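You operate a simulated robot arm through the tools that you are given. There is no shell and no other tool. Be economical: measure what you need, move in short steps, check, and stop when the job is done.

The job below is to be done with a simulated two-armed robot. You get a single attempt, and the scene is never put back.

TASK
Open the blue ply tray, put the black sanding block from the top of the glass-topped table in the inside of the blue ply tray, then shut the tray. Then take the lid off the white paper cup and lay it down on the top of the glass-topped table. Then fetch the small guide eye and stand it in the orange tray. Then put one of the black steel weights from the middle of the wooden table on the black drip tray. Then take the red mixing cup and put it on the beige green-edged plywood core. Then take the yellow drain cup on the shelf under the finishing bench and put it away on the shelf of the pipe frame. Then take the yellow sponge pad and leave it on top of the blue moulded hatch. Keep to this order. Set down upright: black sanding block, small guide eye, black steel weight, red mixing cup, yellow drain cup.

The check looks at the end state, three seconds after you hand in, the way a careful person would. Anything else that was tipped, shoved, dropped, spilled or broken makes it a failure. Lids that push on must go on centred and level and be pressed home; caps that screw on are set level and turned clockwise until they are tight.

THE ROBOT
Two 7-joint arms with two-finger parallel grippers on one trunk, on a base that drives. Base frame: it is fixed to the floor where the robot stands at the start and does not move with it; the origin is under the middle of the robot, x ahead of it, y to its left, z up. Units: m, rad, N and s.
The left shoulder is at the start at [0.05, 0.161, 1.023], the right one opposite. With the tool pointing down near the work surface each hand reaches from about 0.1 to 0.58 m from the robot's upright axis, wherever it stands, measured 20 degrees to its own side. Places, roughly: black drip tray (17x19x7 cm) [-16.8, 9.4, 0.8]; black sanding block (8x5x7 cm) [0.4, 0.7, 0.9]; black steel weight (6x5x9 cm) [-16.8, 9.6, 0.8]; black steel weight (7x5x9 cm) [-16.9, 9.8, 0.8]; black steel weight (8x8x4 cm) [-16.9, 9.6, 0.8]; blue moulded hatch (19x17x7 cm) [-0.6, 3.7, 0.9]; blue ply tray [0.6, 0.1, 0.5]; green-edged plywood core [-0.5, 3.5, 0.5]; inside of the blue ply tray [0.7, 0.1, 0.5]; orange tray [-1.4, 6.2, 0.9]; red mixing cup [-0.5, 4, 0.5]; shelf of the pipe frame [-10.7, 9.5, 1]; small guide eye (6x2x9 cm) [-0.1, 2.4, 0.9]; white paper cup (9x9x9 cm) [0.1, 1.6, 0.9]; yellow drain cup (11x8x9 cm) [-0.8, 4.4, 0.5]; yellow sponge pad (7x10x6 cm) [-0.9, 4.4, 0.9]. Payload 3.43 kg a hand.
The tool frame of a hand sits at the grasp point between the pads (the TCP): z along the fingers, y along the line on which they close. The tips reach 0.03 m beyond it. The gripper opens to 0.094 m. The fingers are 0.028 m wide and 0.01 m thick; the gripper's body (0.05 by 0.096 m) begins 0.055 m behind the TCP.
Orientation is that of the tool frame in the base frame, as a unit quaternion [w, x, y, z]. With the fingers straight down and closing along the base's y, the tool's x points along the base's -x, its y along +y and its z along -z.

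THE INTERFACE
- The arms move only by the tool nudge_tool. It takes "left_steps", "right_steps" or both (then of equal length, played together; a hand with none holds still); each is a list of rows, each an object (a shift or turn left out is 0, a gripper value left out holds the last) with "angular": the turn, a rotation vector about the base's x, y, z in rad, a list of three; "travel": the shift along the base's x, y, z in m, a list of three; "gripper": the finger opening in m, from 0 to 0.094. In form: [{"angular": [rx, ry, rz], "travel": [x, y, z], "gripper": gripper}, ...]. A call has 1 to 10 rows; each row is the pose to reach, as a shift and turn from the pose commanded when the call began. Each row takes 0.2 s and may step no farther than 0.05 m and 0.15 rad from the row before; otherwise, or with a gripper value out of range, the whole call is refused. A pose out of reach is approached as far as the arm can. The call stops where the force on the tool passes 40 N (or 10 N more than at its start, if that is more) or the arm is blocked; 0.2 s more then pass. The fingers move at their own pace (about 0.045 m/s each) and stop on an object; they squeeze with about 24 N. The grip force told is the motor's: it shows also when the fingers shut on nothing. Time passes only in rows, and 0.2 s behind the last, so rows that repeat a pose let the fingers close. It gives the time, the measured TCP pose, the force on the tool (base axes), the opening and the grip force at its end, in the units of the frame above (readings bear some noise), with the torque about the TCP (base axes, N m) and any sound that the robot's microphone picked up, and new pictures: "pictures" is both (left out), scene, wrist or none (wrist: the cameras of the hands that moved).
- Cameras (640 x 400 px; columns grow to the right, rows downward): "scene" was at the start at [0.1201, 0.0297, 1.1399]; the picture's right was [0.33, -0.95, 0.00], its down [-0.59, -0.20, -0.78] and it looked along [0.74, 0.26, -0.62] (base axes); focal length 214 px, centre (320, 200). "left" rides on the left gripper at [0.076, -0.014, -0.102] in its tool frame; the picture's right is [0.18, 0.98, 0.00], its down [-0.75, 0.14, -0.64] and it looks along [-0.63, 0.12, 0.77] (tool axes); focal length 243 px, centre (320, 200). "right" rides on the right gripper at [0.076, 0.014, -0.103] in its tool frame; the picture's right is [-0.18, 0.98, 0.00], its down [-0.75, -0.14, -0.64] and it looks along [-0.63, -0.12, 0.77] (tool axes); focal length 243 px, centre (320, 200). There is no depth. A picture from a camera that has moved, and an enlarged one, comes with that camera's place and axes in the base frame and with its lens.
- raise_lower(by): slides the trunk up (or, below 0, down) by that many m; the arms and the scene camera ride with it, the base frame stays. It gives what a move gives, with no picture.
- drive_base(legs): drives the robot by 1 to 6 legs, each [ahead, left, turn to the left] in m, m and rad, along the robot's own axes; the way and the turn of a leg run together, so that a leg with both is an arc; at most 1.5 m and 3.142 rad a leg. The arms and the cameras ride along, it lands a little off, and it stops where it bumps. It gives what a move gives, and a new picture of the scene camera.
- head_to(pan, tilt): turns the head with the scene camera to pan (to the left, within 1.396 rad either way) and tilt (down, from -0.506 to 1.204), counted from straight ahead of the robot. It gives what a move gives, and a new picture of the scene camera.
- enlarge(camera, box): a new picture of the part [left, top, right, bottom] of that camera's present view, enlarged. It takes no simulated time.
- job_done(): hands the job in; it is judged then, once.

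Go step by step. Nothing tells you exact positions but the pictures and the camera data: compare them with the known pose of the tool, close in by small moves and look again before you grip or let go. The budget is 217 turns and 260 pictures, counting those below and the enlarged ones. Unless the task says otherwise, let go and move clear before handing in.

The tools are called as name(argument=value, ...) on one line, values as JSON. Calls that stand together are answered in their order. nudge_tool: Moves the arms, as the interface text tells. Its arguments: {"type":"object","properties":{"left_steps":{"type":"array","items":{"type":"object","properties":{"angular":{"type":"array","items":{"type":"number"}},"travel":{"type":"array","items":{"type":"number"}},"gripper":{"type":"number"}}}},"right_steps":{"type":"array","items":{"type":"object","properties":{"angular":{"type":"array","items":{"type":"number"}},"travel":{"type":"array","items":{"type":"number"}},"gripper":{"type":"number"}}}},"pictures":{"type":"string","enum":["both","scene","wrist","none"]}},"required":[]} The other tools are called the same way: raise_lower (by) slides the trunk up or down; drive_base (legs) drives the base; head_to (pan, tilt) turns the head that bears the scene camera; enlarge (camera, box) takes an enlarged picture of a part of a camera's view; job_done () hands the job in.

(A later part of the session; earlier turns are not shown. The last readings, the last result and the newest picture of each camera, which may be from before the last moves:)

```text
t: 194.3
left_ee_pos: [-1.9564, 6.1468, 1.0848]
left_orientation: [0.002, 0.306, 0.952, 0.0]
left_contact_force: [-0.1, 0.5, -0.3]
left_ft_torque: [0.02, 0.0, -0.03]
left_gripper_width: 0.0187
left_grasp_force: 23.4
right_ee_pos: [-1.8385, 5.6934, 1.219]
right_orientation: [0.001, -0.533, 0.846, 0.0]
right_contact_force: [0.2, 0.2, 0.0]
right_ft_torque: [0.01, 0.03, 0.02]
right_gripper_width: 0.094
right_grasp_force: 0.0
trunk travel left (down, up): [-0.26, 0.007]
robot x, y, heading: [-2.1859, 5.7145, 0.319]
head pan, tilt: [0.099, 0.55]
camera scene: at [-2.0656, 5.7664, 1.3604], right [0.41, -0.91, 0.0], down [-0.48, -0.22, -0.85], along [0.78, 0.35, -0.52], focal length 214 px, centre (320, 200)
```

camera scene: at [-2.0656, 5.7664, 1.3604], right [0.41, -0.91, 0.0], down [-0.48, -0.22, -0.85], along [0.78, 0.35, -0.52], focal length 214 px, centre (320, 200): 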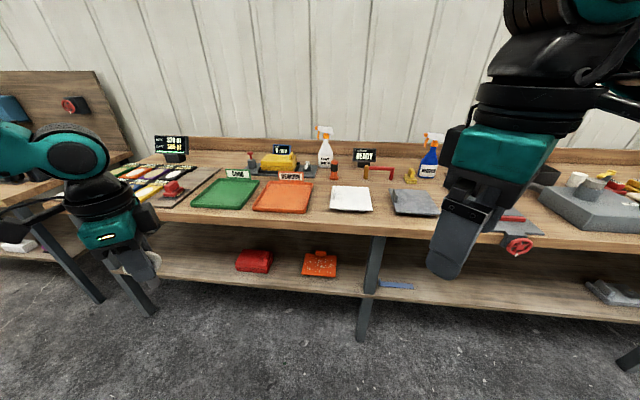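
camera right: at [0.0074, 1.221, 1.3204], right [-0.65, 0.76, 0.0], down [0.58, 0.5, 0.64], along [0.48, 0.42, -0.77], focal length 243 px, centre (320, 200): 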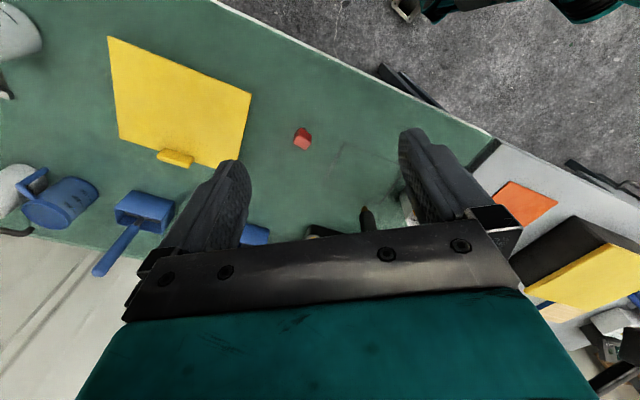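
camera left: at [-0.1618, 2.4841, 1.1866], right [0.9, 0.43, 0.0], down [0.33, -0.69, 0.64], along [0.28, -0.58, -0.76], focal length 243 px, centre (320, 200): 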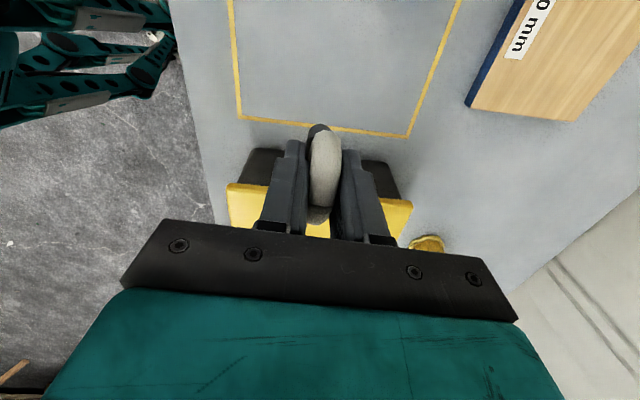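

The orange tray, labelled REWORK, is near [-1.40, 6.24]. I'll move into position for the left hand.

drive_base(legs=[[0, 0, -0.69], [0.168, 0.403, 0]])

head_to(pan=0.75, tilt=0.8)

```text
t: 198.8
left_ee_pos: [-1.4335, 6.2183, 1.0838]
left_orientation: [0.002, 0.61, 0.792, 0.0]
left_contact_force: [0.5, -0.4, -0.4]
left_ft_torque: [0.0, -0.02, 0.0]
left_gripper_width: 0.0188
left_grasp_force: 23.7
right_ee_pos: [-1.6314, 5.7939, 1.2191]
right_orientation: [-0.001, -0.214, 0.977, 0.0]
right_contact_force: [1.1, 0.1, -0.7]
right_ft_torque: [-0.02, 0.0, 0.01]
right_gripper_width: 0.0938
right_grasp_force: 0.1
trunk travel left (down, up): [-0.26, 0.007]
robot x, y, heading: [-1.8807, 6.0271, -0.372]
head pan, tilt: [0.099, 0.55]
camera scene: at [-1.7611, 5.9947, 1.3604], right [-0.26, -0.96, 0.0], down [-0.5, 0.14, -0.85], along [0.82, -0.22, -0.52], focal length 214 px, centre (320, 200)
```

scene: 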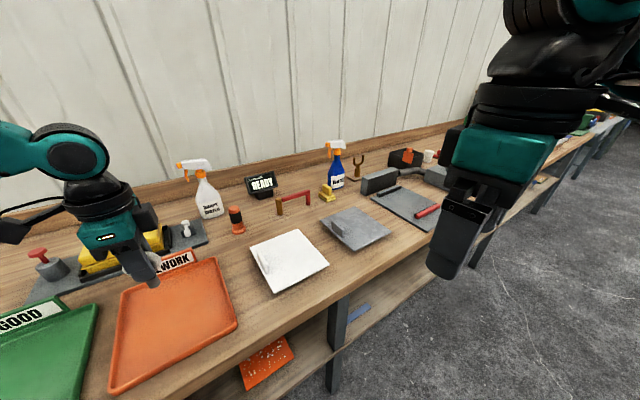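

```text
t: 199.8
left_ee_pos: [-1.4322, 6.2179, 1.0849]
left_orientation: [0.002, 0.61, 0.793, -0.001]
left_contact_force: [0.2, 0.6, -0.5]
left_ft_torque: [0.0, 0.0, 0.0]
left_gripper_width: 0.0187
left_grasp_force: 23.9
right_ee_pos: [-1.6311, 5.7952, 1.2188]
right_orientation: [0.001, -0.214, 0.977, 0.0]
right_contact_force: [-0.1, -0.5, 0.2]
right_ft_torque: [0.03, -0.03, 0.0]
right_gripper_width: 0.0939
right_grasp_force: 0.1
trunk travel left (down, up): [-0.26, 0.007]
robot x, y, heading: [-1.8826, 6.0326, -0.365]
head pan, tilt: [0.75, 0.799]
camera scene: at [-1.7733, 6.0482, 1.339], right [0.37, -0.93, 0.0], down [-0.66, -0.27, -0.7], along [0.65, 0.26, -0.72], focal length 214 px, centre (320, 200)
```

scene: 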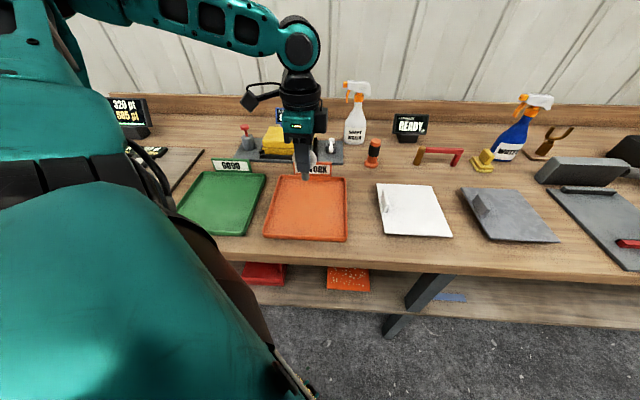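

The hand is over the front part of the orange tray. I'll move in a bit and lower the eye until it touches.

nudge_tool(left_steps=[{"travel": [0.03, 0.01, 0.0]}, {"travel": [0.032, 0.01, -0.04]}, {"travel": [0.032, 0.01, -0.08]}, {"travel": [0.032, 0.01, -0.12]}, {"travel": [0.032, 0.01, -0.135]}], pictures="both")

```text
t: 201.1
left_ee_pos: [-1.4013, 6.2293, 0.9501]
left_orientation: [0.003, 0.61, 0.792, 0.0]
left_contact_force: [-0.4, 1.8, 6.2]
left_ft_torque: [0.15, 0.09, -0.02]
left_gripper_width: 0.0187
left_grasp_force: 24.4
right_ee_pos: [-1.632, 5.7935, 1.22]
right_orientation: [0.0, -0.214, 0.977, 0.001]
right_contact_force: [0.6, -0.3, -0.2]
right_ft_torque: [-0.01, 0.03, -0.01]
right_gripper_width: 0.0939
right_grasp_force: 0.0
trunk travel left (down, up): [-0.26, 0.007]
robot x, y, heading: [-1.8849, 6.0299, -0.363]
head pan, tilt: [0.75, 0.799]
camera scene: at [-1.7743, 6.0482, 1.3393], right [0.38, -0.93, 0.0], down [-0.66, -0.27, -0.7], along [0.65, 0.26, -0.72], focal length 214 px, centre (320, 200)
camera left: at [-1.4364, 6.3, 1.0521], right [0.9, 0.43, 0.0], down [0.33, -0.69, 0.65], along [0.28, -0.58, -0.76], focal length 243 px, centre (320, 200)
```

scene: 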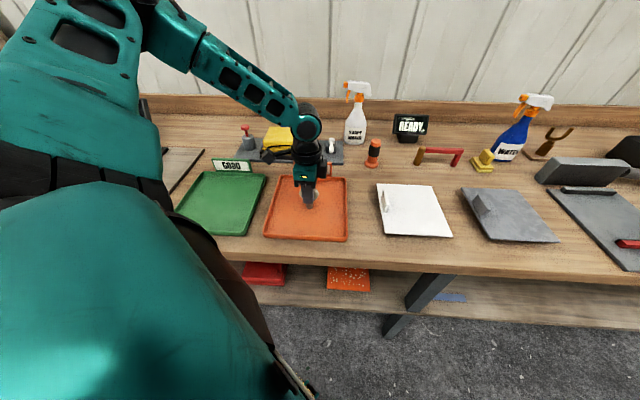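
left: 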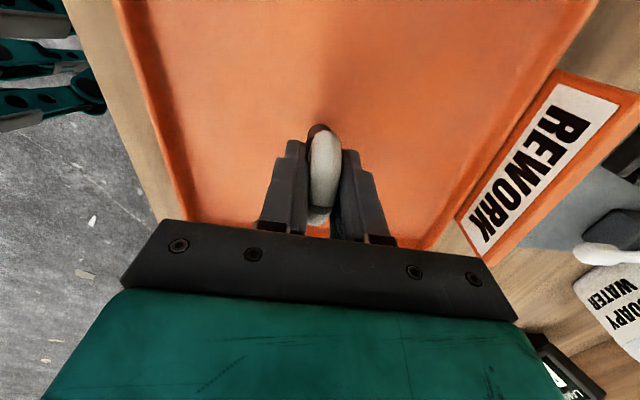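

It touches the tray floor with 6 N. I'll release and lift straight up.

nudge_tool(left_steps=[{"travel": [0, 0, -0.001], "gripper": 0.03}, {"travel": [0, 0, -0.001], "gripper": 0.05}, {"travel": [0, 0, -0.001], "gripper": 0.06}, {"travel": [0, 0, 0.03], "gripper": 0.06}, {"travel": [0, 0, 0.07], "gripper": 0.06}, {"travel": [0, 0, 0.115], "gripper": 0.06}, {"travel": [0, 0, 0.16], "gripper": 0.06}, {"travel": [0, 0, 0.2], "gripper": 0.06}], pictures="wrist")

```text
t: 202.8
left_ee_pos: [-1.403, 6.2283, 1.1508]
left_orientation: [0.002, 0.61, 0.792, -0.002]
left_contact_force: [-0.3, -0.2, -0.9]
left_ft_torque: [-0.02, -0.02, 0.01]
left_gripper_width: 0.0599
left_grasp_force: 0.1
right_ee_pos: [-1.6325, 5.7931, 1.2188]
right_orientation: [0.001, -0.214, 0.977, 0.001]
right_contact_force: [-0.6, -0.1, 0.4]
right_ft_torque: [0.0, 0.0, 0.0]
right_gripper_width: 0.0941
right_grasp_force: 0.1
trunk travel left (down, up): [-0.26, 0.007]
robot x, y, heading: [-1.8819, 6.0298, -0.363]
head pan, tilt: [0.75, 0.799]
camera left: at [-1.4374, 6.2991, 1.2517], right [0.9, 0.43, 0.0], down [0.33, -0.69, 0.64], along [0.28, -0.58, -0.76], focal length 243 px, centre (320, 200)
```

left: 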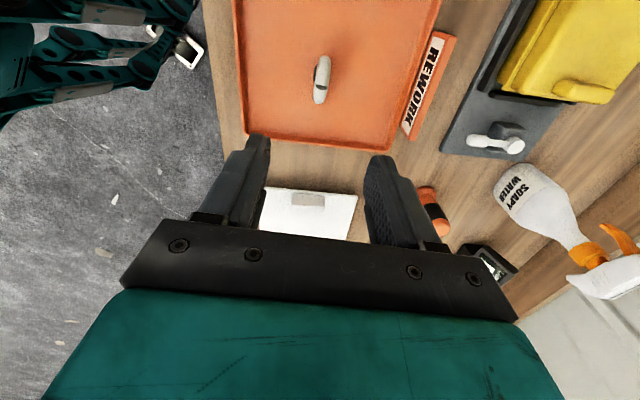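

The guide eye stands in the orange tray. Next are the weights, far off near [-16.85, 9.6]. I'll back off, turn that way and look.

drive_base(legs=[[-0.383, -0.322, 0], [0, 0, -3.02]])

head_to(pan=0.0, tilt=0.15)

```text
t: 212.9
left_ee_pos: [-2.8113, 5.6071, 1.1492]
left_orientation: [0.0, 0.83, -0.558, -0.002]
left_contact_force: [-0.2, 0.6, 0.2]
left_ft_torque: [-0.02, -0.01, -0.01]
left_gripper_width: 0.0599
left_grasp_force: 0.0
right_ee_pos: [-2.6403, 6.0665, 1.22]
right_orientation: [0.0, 0.961, 0.277, -0.001]
right_contact_force: [-0.2, 0.5, 0.6]
right_ft_torque: [0.0, -0.01, -0.02]
right_gripper_width: 0.0938
right_grasp_force: 0.1
trunk travel left (down, up): [-0.26, 0.007]
robot x, y, heading: [-2.3631, 5.8648, 2.902]
head pan, tilt: [0.75, 0.799]
camera scene: at [-2.4694, 5.836, 1.339], right [-0.49, 0.87, 0.0], down [0.62, 0.35, -0.7], along [-0.61, -0.34, -0.72], focal length 214 px, centre (320, 200)
```

scene: 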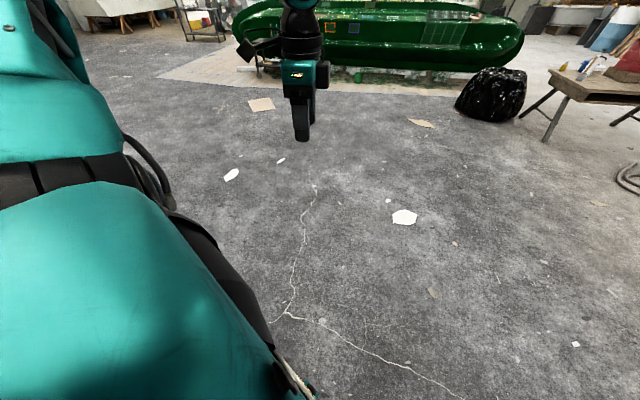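

```text
t: 214.0
left_ee_pos: [-2.8112, 5.6082, 1.1495]
left_orientation: [0.0, 0.83, -0.557, -0.002]
left_contact_force: [0.4, 0.1, -0.8]
left_ft_torque: [-0.03, 0.0, -0.03]
left_gripper_width: 0.0601
left_grasp_force: 0.1
right_ee_pos: [-2.64, 6.0674, 1.2178]
right_orientation: [0.0, 0.961, 0.277, -0.001]
right_contact_force: [0.2, -0.1, -0.4]
right_ft_torque: [0.01, -0.04, 0.03]
right_gripper_width: 0.0939
right_grasp_force: 0.0
trunk travel left (down, up): [-0.26, 0.007]
robot x, y, heading: [-2.3622, 5.8656, 2.902]
head pan, tilt: [0.0, 0.15]
camera scene: at [-2.4893, 5.8973, 1.3973], right [0.23, 0.97, 0.0], down [0.15, -0.04, -0.99], along [-0.96, 0.23, -0.15], focal length 214 px, centre (320, 200)
```

scene: 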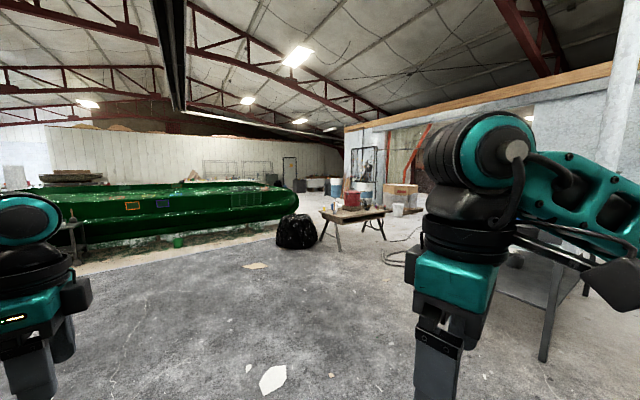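

I see a boat hull ahead on the left, a black bag and a folding table. I'll look right to find a clear route.

head_to(pan=-0.45, tilt=0.25)

enlarge(camera="scene", box=[0, 100, 320, 300])

```text
t: 214.9
left_ee_pos: [-2.8112, 5.6064, 1.1497]
left_orientation: [0.0, 0.83, -0.557, -0.002]
left_contact_force: [-0.3, 0.3, -0.3]
left_ft_torque: [0.0, 0.0, -0.03]
left_gripper_width: 0.0603
left_grasp_force: 0.1
right_ee_pos: [-2.6397, 6.0672, 1.2193]
right_orientation: [0.001, 0.961, 0.275, -0.001]
right_contact_force: [0.0, -0.3, -0.6]
right_ft_torque: [0.01, -0.03, 0.01]
right_gripper_width: 0.0939
right_grasp_force: 0.1
trunk travel left (down, up): [-0.26, 0.007]
robot x, y, heading: [-2.3578, 5.8638, 2.907]
head pan, tilt: [-0.45, 0.25]
camera scene: at [-2.4714, 5.9347, 1.3881], right [0.63, 0.77, 0.0], down [0.19, -0.16, -0.97], along [-0.75, 0.61, -0.25], focal length 214 px, centre (320, 200)
```

scene: 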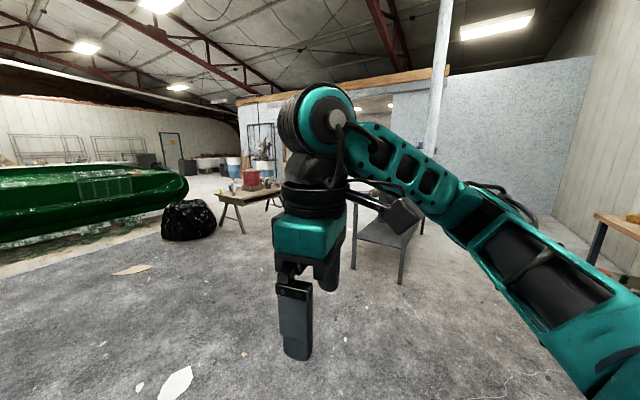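

```text
2.00 times, centred on (160, 200) of scene
camera zoom: at [-2.4714, 5.9347, 1.3881], right [0.63, 0.77, 0.0], down [0.19, -0.16, -0.97], along [-0.75, 0.61, -0.25], focal length 429 px, centre (640, 200)
```

zoom: 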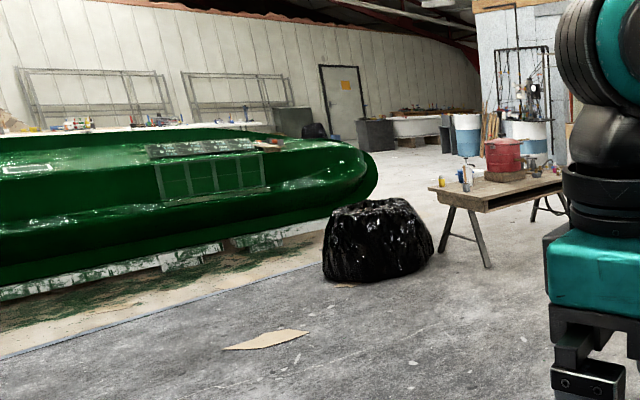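

The bag and folding table block the straight way. I'll go partway toward the right side of the table and look again.

drive_base(legs=[[0, 0, -0.25], [1.4, 0, 0]])

head_to(pan=-0.2, tilt=0.25)

```text
t: 222.7
left_ee_pos: [-4.0937, 6.384, 1.1493]
left_orientation: [-0.001, 0.753, -0.658, -0.001]
left_contact_force: [0.5, 0.3, -1.5]
left_ft_torque: [-0.01, 0.0, -0.01]
left_gripper_width: 0.0599
left_grasp_force: 0.0
right_ee_pos: [-3.8116, 6.7858, 1.2192]
right_orientation: [0.0, 0.988, 0.152, 0.0]
right_contact_force: [-0.4, 0.3, 0.3]
right_ft_torque: [0.03, 0.0, 0.04]
right_gripper_width: 0.094
right_grasp_force: 0.0
trunk travel left (down, up): [-0.26, 0.007]
robot x, y, heading: [-3.5896, 6.5199, 2.65]
head pan, tilt: [-0.45, 0.25]
camera scene: at [-3.6817, 6.6149, 1.3881], right [0.81, 0.59, 0.0], down [0.15, -0.2, -0.97], along [-0.57, 0.78, -0.25], focal length 214 px, centre (320, 200)
```

scene: 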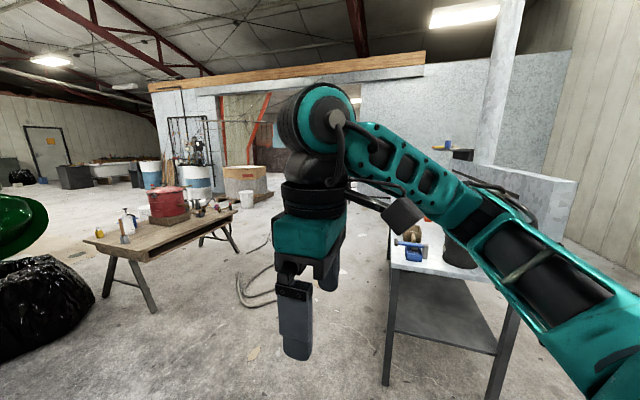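

```text
t: 223.4
left_ee_pos: [-4.0918, 6.384, 1.1505]
left_orientation: [0.0, 0.752, -0.659, -0.002]
left_contact_force: [-0.3, -0.2, 0.3]
left_ft_torque: [0.02, 0.06, 0.01]
left_gripper_width: 0.0601
left_grasp_force: 0.1
right_ee_pos: [-3.8123, 6.7844, 1.2189]
right_orientation: [0.001, 0.988, 0.152, -0.001]
right_contact_force: [0.0, -1.2, -0.5]
right_ft_torque: [0.0, -0.01, -0.01]
right_gripper_width: 0.0943
right_grasp_force: 0.0
trunk travel left (down, up): [-0.26, 0.007]
robot x, y, heading: [-3.5886, 6.5175, 2.653]
head pan, tilt: [-0.201, 0.25]
camera scene: at [-3.6984, 6.5989, 1.3881], right [0.64, 0.77, 0.0], down [0.19, -0.16, -0.97], along [-0.75, 0.62, -0.25], focal length 214 px, centre (320, 200)
```

scene: 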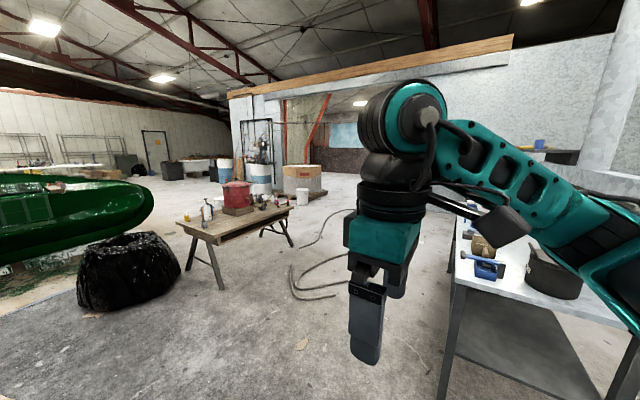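

There's a corridor to the right of the folding table. I'll drive around it in legs, keeping clear of both tables.

drive_base(legs=[[1.346, -0.168, 0], [0.963, -0.96, 0], [0.874, 0.38, 0], [0.874, 0.38, 0]])

head_to(pan=0.2, tilt=0.2)

```text
t: 245.8
left_ee_pos: [-7.5059, 8.6077, 1.1493]
left_orientation: [-0.001, 0.752, -0.659, -0.002]
left_contact_force: [-1.3, 1.8, -0.5]
left_ft_torque: [0.0, 0.0, -0.01]
left_gripper_width: 0.0598
left_grasp_force: 0.1
right_ee_pos: [-7.2225, 9.0088, 1.2182]
right_orientation: [0.0, 0.989, 0.151, -0.001]
right_contact_force: [-0.1, 0.7, -0.8]
right_ft_torque: [0.03, -0.02, 0.02]
right_gripper_width: 0.094
right_grasp_force: 0.1
trunk travel left (down, up): [-0.26, 0.007]
robot x, y, heading: [-7.0049, 8.7424, 2.65]
head pan, tilt: [-0.201, 0.25]
camera scene: at [-7.1108, 8.8216, 1.3881], right [0.64, 0.77, 0.0], down [0.19, -0.16, -0.97], along [-0.75, 0.62, -0.25], focal length 214 px, centre (320, 200)
```

scene: 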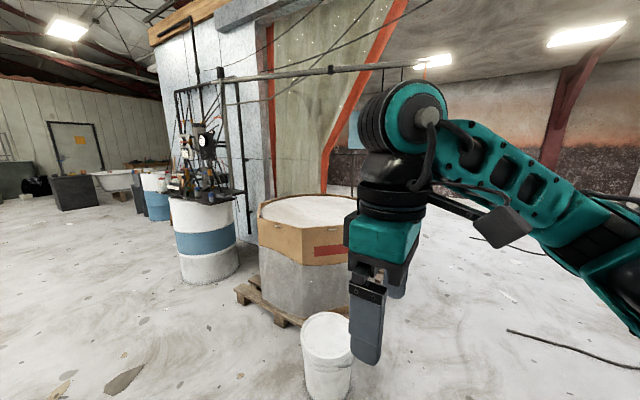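

```text
t: 246.6
left_ee_pos: [-7.5054, 8.6067, 1.1499]
left_orientation: [-0.001, 0.752, -0.659, -0.002]
left_contact_force: [-0.8, 0.5, 0.2]
left_ft_torque: [0.03, 0.02, 0.0]
left_gripper_width: 0.0599
left_grasp_force: 0.1
right_ee_pos: [-7.2234, 9.0087, 1.2193]
right_orientation: [0.001, 0.989, 0.151, -0.002]
right_contact_force: [0.0, 0.1, 0.1]
right_ft_torque: [0.02, 0.01, -0.01]
right_gripper_width: 0.0941
right_grasp_force: 0.0
trunk travel left (down, up): [-0.26, 0.007]
robot x, y, heading: [-7.0009, 8.7415, 2.646]
head pan, tilt: [0.201, 0.201]
camera scene: at [-7.128, 8.7888, 1.3927], right [0.29, 0.96, 0.0], down [0.19, -0.06, -0.98], along [-0.94, 0.28, -0.2], focal length 214 px, centre (320, 200)
```

scene: 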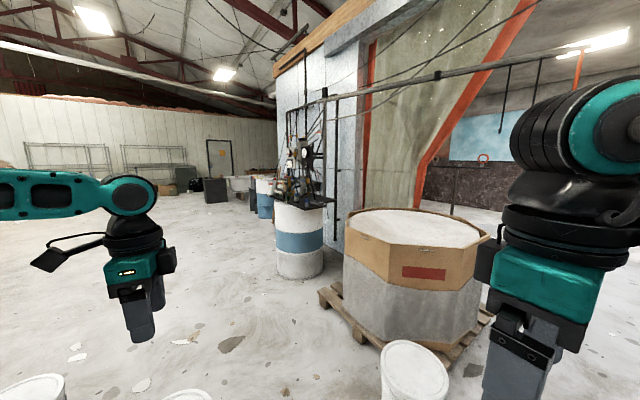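

The pipe frame stands against the wall ahead, with its shelf over a barrel. There are buckets on the floor, so I'll turn to face straight along −x and look down to thread between them.

drive_base(legs=[[0, 0, 0.495]])

head_to(pan=0.0, tilt=0.55)

```text
t: 248.4
left_ee_pos: [-7.3812, 8.3865, 1.1487]
left_orientation: [0.0, 0.89, -0.456, -0.001]
left_contact_force: [0.3, 0.3, 0.0]
left_ft_torque: [0.02, -0.02, 0.01]
left_gripper_width: 0.0601
left_grasp_force: 0.0
right_ee_pos: [-7.3221, 8.8734, 1.2193]
right_orientation: [0.0, 0.922, 0.387, -0.001]
right_contact_force: [-0.6, -0.1, 0.0]
right_ft_torque: [0.02, 0.03, 0.03]
right_gripper_width: 0.0941
right_grasp_force: 0.1
trunk travel left (down, up): [-0.26, 0.007]
robot x, y, heading: [-7.0018, 8.7399, 3.142]
head pan, tilt: [0.201, 0.201]
camera scene: at [-7.1348, 8.7245, 1.3927], right [-0.2, 0.98, 0.0], down [0.2, 0.04, -0.98], along [-0.96, -0.19, -0.2], focal length 214 px, centre (320, 200)
```

scene: 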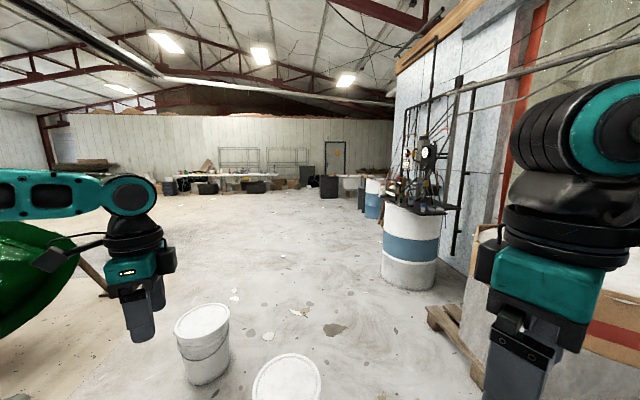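

```text
t: 249.2
left_ee_pos: [-7.3823, 8.3855, 1.1493]
left_orientation: [0.0, 0.89, -0.456, -0.002]
left_contact_force: [0.1, -0.4, 0.3]
left_ft_torque: [-0.02, 0.02, -0.01]
left_gripper_width: 0.06
left_grasp_force: 0.0
right_ee_pos: [-7.3223, 8.872, 1.2193]
right_orientation: [0.001, 0.923, 0.386, -0.001]
right_contact_force: [-0.6, -0.3, -0.1]
right_ft_torque: [-0.02, 0.04, 0.02]
right_gripper_width: 0.0938
right_grasp_force: 0.1
trunk travel left (down, up): [-0.26, 0.007]
robot x, y, heading: [-7.0018, 8.7388, 3.136]
head pan, tilt: [0.0, 0.55]
camera scene: at [-7.1333, 8.7432, 1.3605], right [0.0, 1.0, 0.0], down [0.52, 0.0, -0.85], along [-0.85, 0.0, -0.52], focal length 214 px, centre (320, 200)
```

scene: 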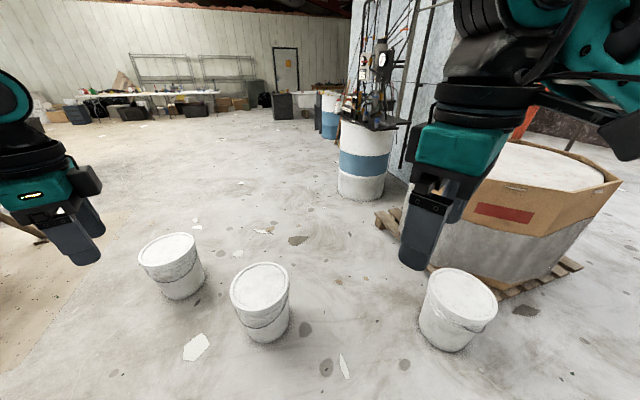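

The gap between the middle and right buckets is 0.8 m wide. I'll thread through it and then continue along the open floor.

drive_base(legs=[[0.5, -0.21, 0], [0.75, 0, 0], [1.05, 0.85, 0], [1.4, 0.0, 0], [1.3, 0, 0]])

head_to(pan=-0.1, tilt=0.3)

```text
t: 275.1
left_ee_pos: [-12.3838, 7.7612, 1.1497]
left_orientation: [0.0, 0.89, -0.455, -0.001]
left_contact_force: [-0.1, 0.9, -1.0]
left_ft_torque: [-0.01, 0.02, -0.02]
left_gripper_width: 0.0599
left_grasp_force: 0.1
right_ee_pos: [-12.3248, 8.2479, 1.2194]
right_orientation: [0.001, 0.922, 0.387, -0.001]
right_contact_force: [-0.1, 0.0, -0.8]
right_ft_torque: [-0.03, 0.02, 0.0]
right_gripper_width: 0.0941
right_grasp_force: 0.0
trunk travel left (down, up): [-0.26, 0.007]
robot x, y, heading: [-12.0043, 8.1161, 3.143]
head pan, tilt: [0.0, 0.55]
camera scene: at [-12.1351, 8.1187, 1.3604], right [0.0, 1.0, 0.0], down [0.52, 0.0, -0.85], along [-0.85, 0.0, -0.52], focal length 214 px, centre (320, 200)
```

scene: 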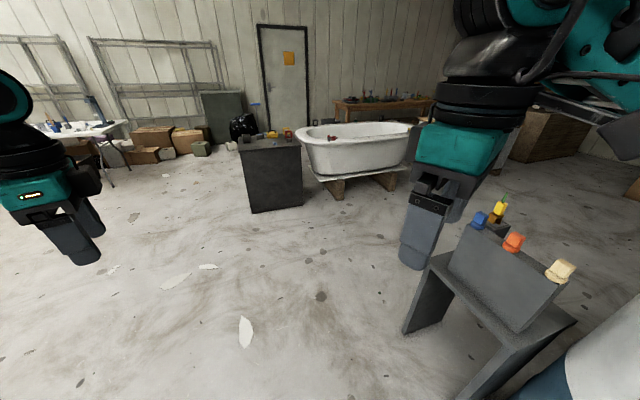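

```text
t: 275.9
left_ee_pos: [-12.3845, 7.7607, 1.1498]
left_orientation: [0.0, 0.891, -0.455, -0.003]
left_contact_force: [0.0, -0.4, -0.5]
left_ft_torque: [0.03, 0.0, -0.02]
left_gripper_width: 0.0603
left_grasp_force: 0.0
right_ee_pos: [-12.3254, 8.2471, 1.218]
right_orientation: [0.0, 0.922, 0.387, -0.001]
right_contact_force: [0.2, -0.1, -0.7]
right_ft_torque: [-0.02, 0.01, -0.01]
right_gripper_width: 0.0943
right_grasp_force: 0.1
trunk travel left (down, up): [-0.26, 0.007]
robot x, y, heading: [-12.0023, 8.1167, 3.139]
head pan, tilt: [-0.099, 0.3]
camera scene: at [-12.138, 8.128, 1.3833], right [0.1, 0.99, 0.0], down [0.29, -0.03, -0.96], along [-0.95, 0.1, -0.3], focal length 214 px, centre (320, 200)
```

scene: 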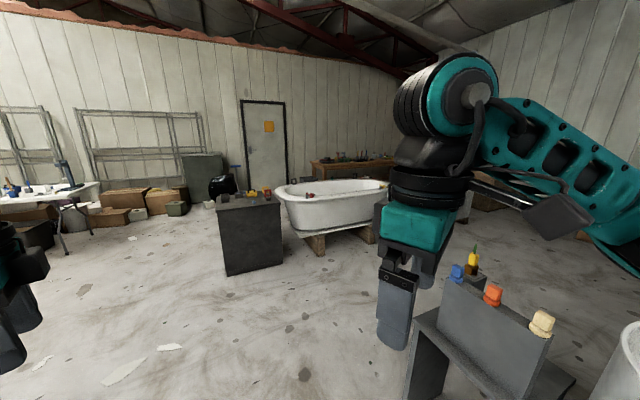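

The wooden table is at the far wall behind a bathtub. I'll go around the tub on its right side.

drive_base(legs=[[1.63, 0.05, 0], [0, -0.87, 0], [0, -0.87, 0], [1.2, 0, 0]])

head_to(pan=0.15, tilt=0.35)

```text
refused: 1.63 is not a number from -1.5 to 1.5
```

```text
t: 276.6
left_ee_pos: [-12.3832, 7.7603, 1.1489]
left_orientation: [0.0, 0.89, -0.456, -0.002]
left_contact_force: [0.2, -0.4, -1.0]
left_ft_torque: [-0.03, 0.03, -0.03]
left_gripper_width: 0.0597
left_grasp_force: 0.0
right_ee_pos: [-12.3246, 8.2475, 1.2196]
right_orientation: [0.001, 0.922, 0.388, -0.001]
right_contact_force: [0.0, 0.4, 1.1]
right_ft_torque: [-0.01, -0.02, 0.01]
right_gripper_width: 0.0943
right_grasp_force: 0.1
trunk travel left (down, up): [-0.26, 0.007]
robot x, y, heading: [-12.004, 8.118, 3.142]
head pan, tilt: [0.15, 0.351]
camera scene: at [-12.1372, 8.1049, 1.3787], right [-0.15, 0.99, 0.0], down [0.34, 0.05, -0.94], along [-0.93, -0.14, -0.34], focal length 214 px, centre (320, 200)
```

scene: 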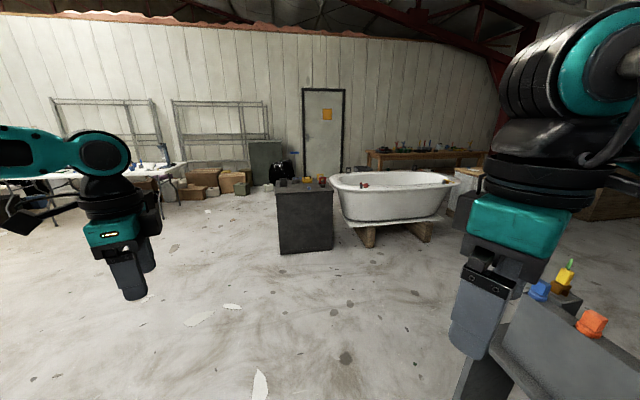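

drive_base(legs=[[0.82, 0.05, 0], [0.8, 0, 0], [0, -0.87, 0], [0, -0.87, 0]])

```text
t: 293.3
left_ee_pos: [-14.0301, 9.426, 1.1499]
left_orientation: [0.001, 0.895, -0.446, -0.002]
left_contact_force: [-0.2, 0.0, 0.1]
left_ft_torque: [-0.02, -0.01, 0.02]
left_gripper_width: 0.0601
left_grasp_force: 0.0
right_ee_pos: [-13.9817, 9.9142, 1.2193]
right_orientation: [0.0, 0.917, 0.398, -0.001]
right_contact_force: [-0.1, 0.7, 0.0]
right_ft_torque: [-0.01, -0.01, 0.0]
right_gripper_width: 0.0941
right_grasp_force: 0.0
trunk travel left (down, up): [-0.26, 0.007]
robot x, y, heading: [-13.6612, 9.7928, -3.122]
head pan, tilt: [0.15, 0.351]
camera scene: at [-13.7921, 9.775, 1.3787], right [-0.17, 0.99, 0.0], down [0.34, 0.06, -0.94], along [-0.93, -0.16, -0.34], focal length 214 px, centre (320, 200)
```

scene: 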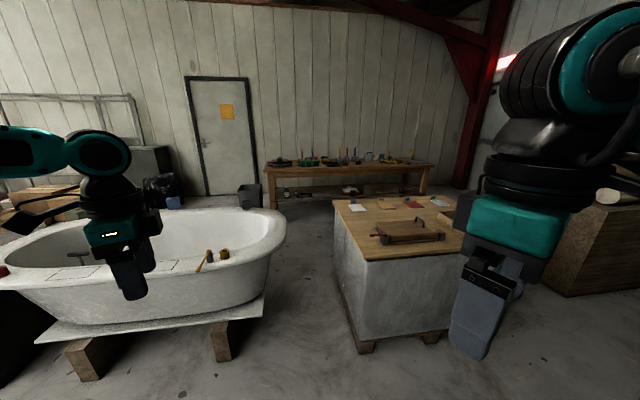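

The gap between tub and crate is too narrow, but there's about 1 m to the right of the crate. I'll go that way.

drive_base(legs=[[0, -1.2, 0], [0.5, 0, 0]])

head_to(pan=0.3, tilt=0.4)

```text
t: 301.9
left_ee_pos: [-14.5585, 10.6002, 1.1491]
left_orientation: [0.0, 0.897, -0.441, -0.001]
left_contact_force: [0.1, -0.2, -0.3]
left_ft_torque: [-0.03, -0.01, 0.02]
left_gripper_width: 0.0599
left_grasp_force: 0.1
right_ee_pos: [-14.5163, 11.0875, 1.2186]
right_orientation: [0.0, 0.915, 0.403, -0.001]
right_contact_force: [-0.7, -0.5, 0.0]
right_ft_torque: [0.02, 0.01, 0.02]
right_gripper_width: 0.0941
right_grasp_force: 0.0
trunk travel left (down, up): [-0.26, 0.007]
robot x, y, heading: [-14.192, 10.968, -3.111]
head pan, tilt: [0.15, 0.351]
camera scene: at [-14.3247, 10.9505, 1.3786], right [-0.18, 0.98, 0.0], down [0.34, 0.06, -0.94], along [-0.92, -0.17, -0.34], focal length 214 px, centre (320, 200)
```

scene: 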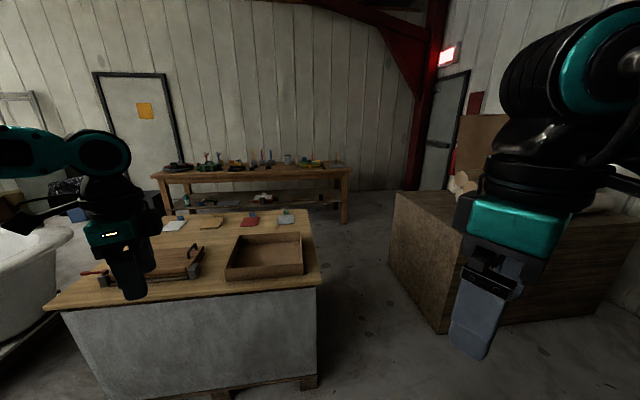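

```text
t: 302.6
left_ee_pos: [-14.5584, 10.5999, 1.1484]
left_orientation: [0.0, 0.897, -0.441, -0.002]
left_contact_force: [0.3, -1.2, -0.2]
left_ft_torque: [0.0, 0.0, -0.01]
left_gripper_width: 0.06
left_grasp_force: 0.1
right_ee_pos: [-14.5155, 11.0868, 1.2197]
right_orientation: [0.0, 0.915, 0.403, -0.001]
right_contact_force: [-0.7, 0.2, 0.3]
right_ft_torque: [-0.01, 0.01, -0.03]
right_gripper_width: 0.0937
right_grasp_force: 0.1
trunk travel left (down, up): [-0.26, 0.007]
robot x, y, heading: [-14.1949, 10.9648, -3.112]
head pan, tilt: [0.3, 0.4]
camera scene: at [-14.3202, 10.9373, 1.3742], right [-0.33, 0.95, 0.0], down [0.37, 0.13, -0.92], along [-0.87, -0.3, -0.39], focal length 214 px, centre (320, 200)
```

scene: 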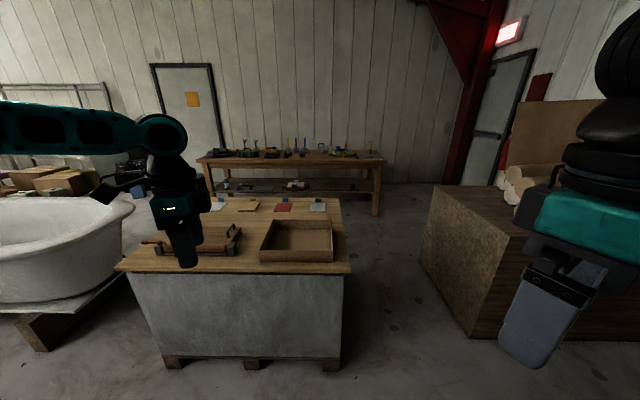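

A route to the right of the crate is open. I'll drive through and come round to the front of the wooden table.

drive_base(legs=[[0.3, -0.17, 0], [1.0, 0, 0], [0.65, 0, 0], [0, 0.8, 0]])

head_to(pan=0.35, tilt=0.55)

```text
t: 312.8
left_ee_pos: [-16.4787, 10.6433, 1.1495]
left_orientation: [0.0, 0.898, -0.44, -0.002]
left_contact_force: [0.9, -0.5, -0.6]
left_ft_torque: [0.01, 0.0, -0.03]
left_gripper_width: 0.06
left_grasp_force: 0.1
right_ee_pos: [-16.4351, 11.1314, 1.2188]
right_orientation: [0.0, 0.915, 0.403, -0.001]
right_contact_force: [-0.1, 0.3, 0.2]
right_ft_torque: [0.0, -0.02, -0.03]
right_gripper_width: 0.094
right_grasp_force: 0.0
trunk travel left (down, up): [-0.26, 0.007]
robot x, y, heading: [-16.1107, 11.0111, -3.104]
head pan, tilt: [0.3, 0.4]
stopped in leg 3: the robot was blocked; the commanded pose is now the measured one
camera scene: at [-16.2401, 10.9818, 1.3741], right [-0.33, 0.94, 0.0], down [0.37, 0.13, -0.92], along [-0.87, -0.3, -0.39], focal length 214 px, centre (320, 200)
```

scene: 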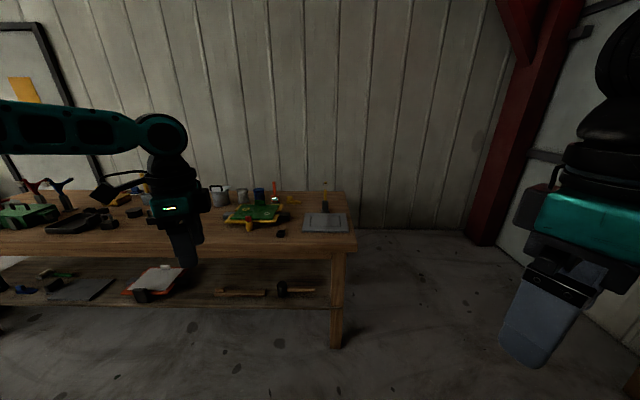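

```text
t: 313.5
left_ee_pos: [-16.4787, 10.6456, 1.1502]
left_orientation: [0.0, 0.898, -0.44, -0.003]
left_contact_force: [-0.1, 1.1, 0.4]
left_ft_torque: [0.0, -0.02, 0.0]
left_gripper_width: 0.0601
left_grasp_force: 0.0
right_ee_pos: [-16.4359, 11.1305, 1.2196]
right_orientation: [0.0, 0.915, 0.403, 0.0]
right_contact_force: [0.2, -0.3, 0.5]
right_ft_torque: [0.01, 0.0, 0.02]
right_gripper_width: 0.094
right_grasp_force: 0.0
trunk travel left (down, up): [-0.26, 0.007]
robot x, y, heading: [-16.1131, 11.0107, -3.108]
head pan, tilt: [0.351, 0.55]
camera scene: at [-16.2356, 10.9786, 1.3604], right [-0.37, 0.93, 0.0], down [0.48, 0.2, -0.85], along [-0.79, -0.32, -0.52], focal length 214 px, centre (320, 200)
```

scene: 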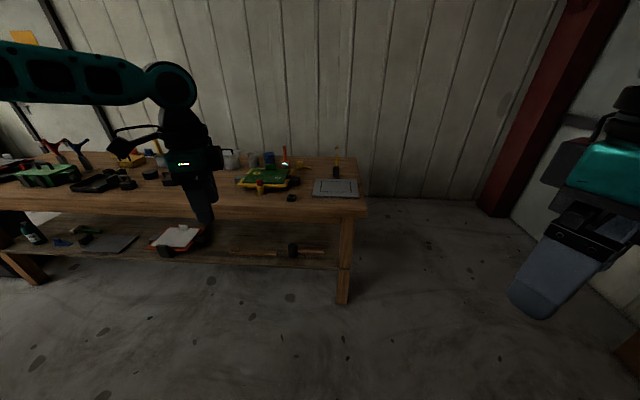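

The weights and drip tray are in the middle of this wooden table, left of me. I'll turn and slide along the table front to them.

drive_base(legs=[[0, 0, -0.385], [-0.096, 0.6, 0], [-0.096, 0.6, 0]])

head_to(pan=0.7, tilt=0.75)

```text
t: 321.1
left_ee_pos: [-16.8289, 9.6158, 1.1492]
left_orientation: [0.0, 0.795, -0.606, -0.002]
left_contact_force: [-0.2, 0.1, -0.1]
left_ft_torque: [0.0, -0.02, 0.02]
left_gripper_width: 0.0596
left_grasp_force: 0.0
right_ee_pos: [-16.605, 10.052, 1.2196]
right_orientation: [0.0, 0.976, 0.219, -0.001]
right_contact_force: [0.3, 0.7, -0.1]
right_ft_torque: [-0.01, 0.03, 0.01]
right_gripper_width: 0.094
right_grasp_force: 0.0
trunk travel left (down, up): [-0.26, 0.007]
robot x, y, heading: [-16.348, 9.8158, 2.78]
head pan, tilt: [0.351, 0.55]
camera scene: at [-16.4781, 9.8338, 1.3604], right [0.01, 1.0, 0.0], down [0.52, 0.0, -0.85], along [-0.85, 0.01, -0.52], focal length 214 px, centre (320, 200)
```

scene: 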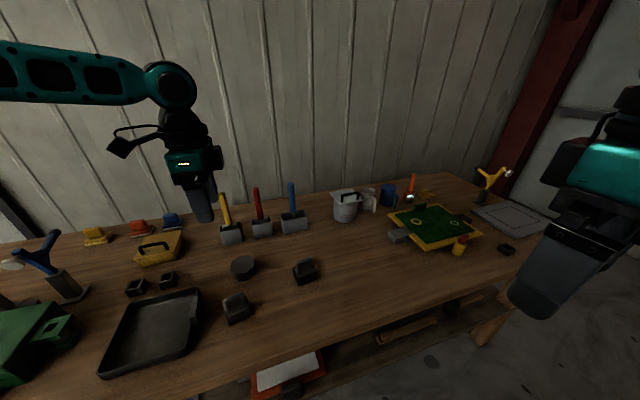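

```text
t: 321.9
left_ee_pos: [-16.8287, 9.6155, 1.1489]
left_orientation: [-0.001, 0.795, -0.606, -0.003]
left_contact_force: [0.1, -0.1, 0.5]
left_ft_torque: [-0.01, 0.02, 0.01]
left_gripper_width: 0.0598
left_grasp_force: 0.1
right_ee_pos: [-16.6056, 10.053, 1.2187]
right_orientation: [0.0, 0.976, 0.218, -0.001]
right_contact_force: [0.5, -0.3, -0.1]
right_ft_torque: [0.01, 0.02, -0.01]
right_gripper_width: 0.0941
right_grasp_force: 0.1
trunk travel left (down, up): [-0.26, 0.007]
robot x, y, heading: [-16.3481, 9.8191, 2.791]
head pan, tilt: [0.7, 0.75]
camera scene: at [-16.4663, 9.8058, 1.3431], right [-0.34, 0.94, 0.0], down [0.64, 0.23, -0.73], along [-0.69, -0.25, -0.68], focal length 214 px, centre (320, 200)
```

scene: 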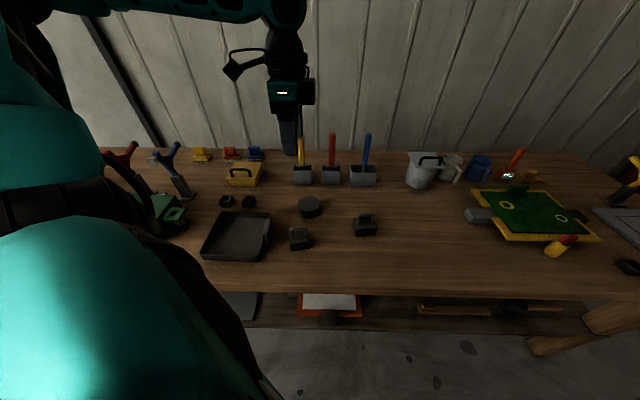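

enlarge(camera="scene", box=[190, 170, 390, 290])

enlarge(camera="left", box=[0, 0, 640, 400])

```text
3.20 times, centred on (290, 230) of scene
camera zoom: at [-16.4663, 9.8058, 1.3431], right [-0.34, 0.94, 0.0], down [0.64, 0.23, -0.73], along [-0.69, -0.25, -0.68], focal length 686 px, centre (416, 104)
```

zoom: 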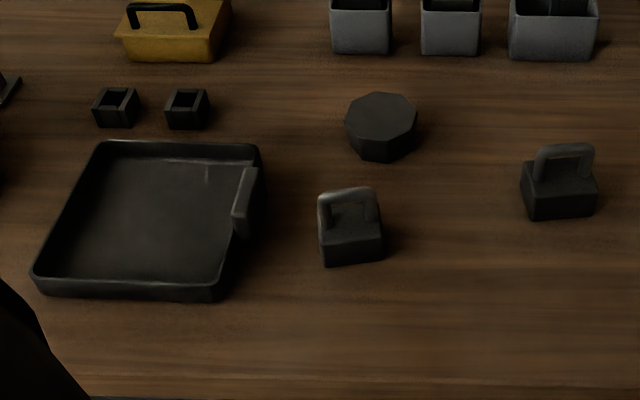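

```text
1.00 times, centred on (320, 200) of left
camera zoom: at [-16.7957, 9.548, 1.2512], right [-0.9, -0.44, 0.0], down [-0.33, 0.69, 0.64], along [-0.28, 0.58, -0.76], focal length 243 px, centre (320, 200)
```

zoom: 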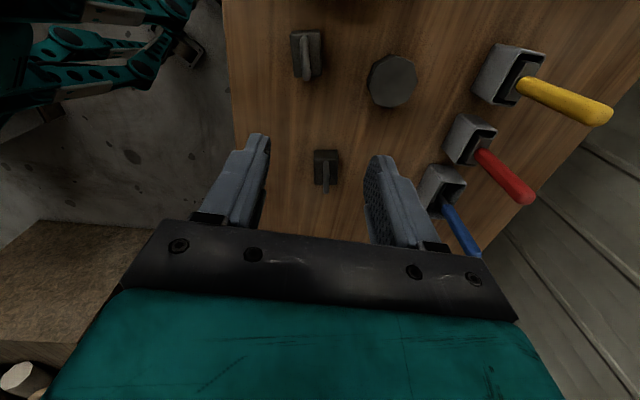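

Two block weights have arched handles and the third is a disc. I'll take the one beside the drip tray, at about [-16.815, 9.61], gripping its handle from above.

nudge_tool(left_steps=[{"travel": [0.007, -0.002, -0.04], "angular": [0, 0, 0.06]}, {"travel": [0.0137, -0.004, -0.08], "angular": [0, 0, 0.12]}, {"travel": [0.0137, -0.004, -0.12], "angular": [0, 0, 0.12]}, {"travel": [0.0137, -0.004, -0.16], "angular": [0, 0, 0.12]}, {"travel": [0.0137, -0.004, -0.19], "angular": [0, 0, 0.12]}], pictures="wrist")

```text
t: 323.1
left_ee_pos: [-16.8166, 9.6135, 0.9599]
left_orientation: [0.0, 0.83, -0.558, -0.002]
left_contact_force: [0.7, 0.3, 0.1]
left_ft_torque: [-0.02, 0.01, -0.01]
left_gripper_width: 0.06
left_grasp_force: 0.1
right_ee_pos: [-16.6041, 10.0517, 1.2188]
right_orientation: [0.0, 0.976, 0.218, -0.001]
right_contact_force: [0.4, 0.2, 0.5]
right_ft_torque: [-0.01, 0.02, -0.01]
right_gripper_width: 0.094
right_grasp_force: 0.0
trunk travel left (down, up): [-0.26, 0.007]
robot x, y, heading: [-16.3478, 9.8163, 2.783]
head pan, tilt: [0.7, 0.75]
camera left: at [-16.7743, 9.5488, 1.0605], right [-0.84, -0.54, 0.0], down [-0.41, 0.64, 0.65], along [-0.35, 0.54, -0.76], focal length 243 px, centre (320, 200)
```

left: 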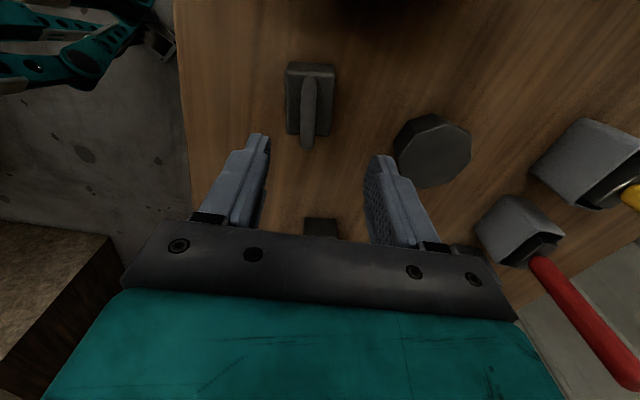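

nudge_tool(left_steps=[{"travel": [0.008, 0.008, -0.03], "angular": [0, 0, 0.12]}, {"travel": [0.008, 0.008, -0.07], "angular": [0, 0, 0.12], "gripper": 0.05}, {"travel": [0.008, 0.008, -0.1], "angular": [0, 0, 0.12]}, {"travel": [0.008, 0.008, -0.113], "angular": [0, 0, 0.12]}], pictures="wrist")

```text
t: 324.1
left_ee_pos: [-16.8073, 9.6196, 0.8458]
left_orientation: [0.0, 0.862, -0.507, -0.002]
left_contact_force: [0.4, -0.2, 0.1]
left_ft_torque: [0.06, 0.01, 0.01]
left_gripper_width: 0.05
left_grasp_force: 0.1
right_ee_pos: [-16.6047, 10.0539, 1.2191]
right_orientation: [0.0, 0.976, 0.218, 0.0]
right_contact_force: [0.4, 0.6, 0.3]
right_ft_torque: [-0.03, 0.03, -0.02]
right_gripper_width: 0.094
right_grasp_force: 0.1
trunk travel left (down, up): [-0.26, 0.007]
robot x, y, heading: [-16.3502, 9.8221, 2.787]
head pan, tilt: [0.7, 0.75]
camera left: at [-16.7583, 9.5621, 0.9476], right [-0.77, -0.64, 0.0], down [-0.49, 0.59, 0.64], along [-0.41, 0.49, -0.76], focal length 243 px, centre (320, 200)
```

left: 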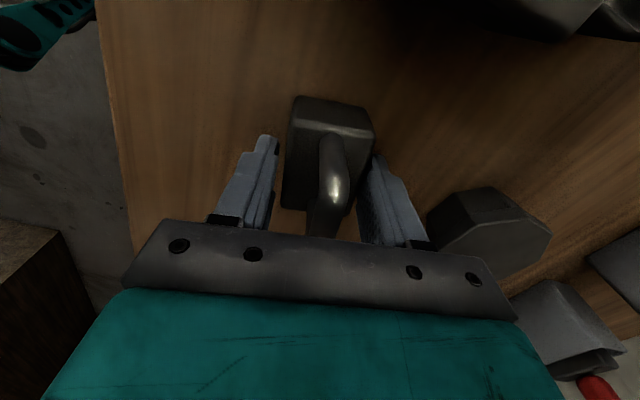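

nudge_tool(left_steps=[{"gripper": 0.025}, {"gripper": 0.0}, {"gripper": 0.0}, {"gripper": 0.0}, {"travel": [0, 0, 0.03]}, {"travel": [0, 0, 0.07]}, {"travel": [0, 0, 0.11]}], pictures="wrist")

```text
t: 325.7
left_ee_pos: [-16.8067, 9.6204, 0.9563]
left_orientation: [0.0, 0.862, -0.507, -0.001]
left_contact_force: [0.2, -0.4, -8.5]
left_ft_torque: [0.01, 0.01, -0.01]
left_gripper_width: 0.0441
left_grasp_force: 24.1
right_ee_pos: [-16.6054, 10.0529, 1.2185]
right_orientation: [0.0, 0.976, 0.218, -0.001]
right_contact_force: [0.7, -0.1, -0.5]
right_ft_torque: [-0.02, 0.01, -0.03]
right_gripper_width: 0.0943
right_grasp_force: 0.1
trunk travel left (down, up): [-0.26, 0.007]
robot x, y, heading: [-16.3466, 9.8181, 2.786]
head pan, tilt: [0.7, 0.75]
camera left: at [-16.7581, 9.5618, 1.0581], right [-0.77, -0.64, 0.0], down [-0.49, 0.59, 0.64], along [-0.41, 0.5, -0.77], focal length 243 px, centre (320, 200)
```

left: 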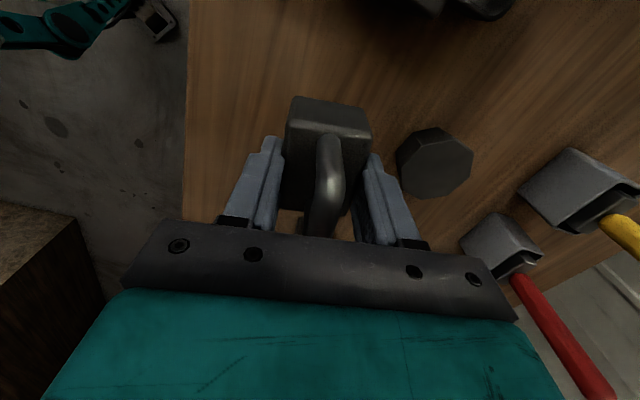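

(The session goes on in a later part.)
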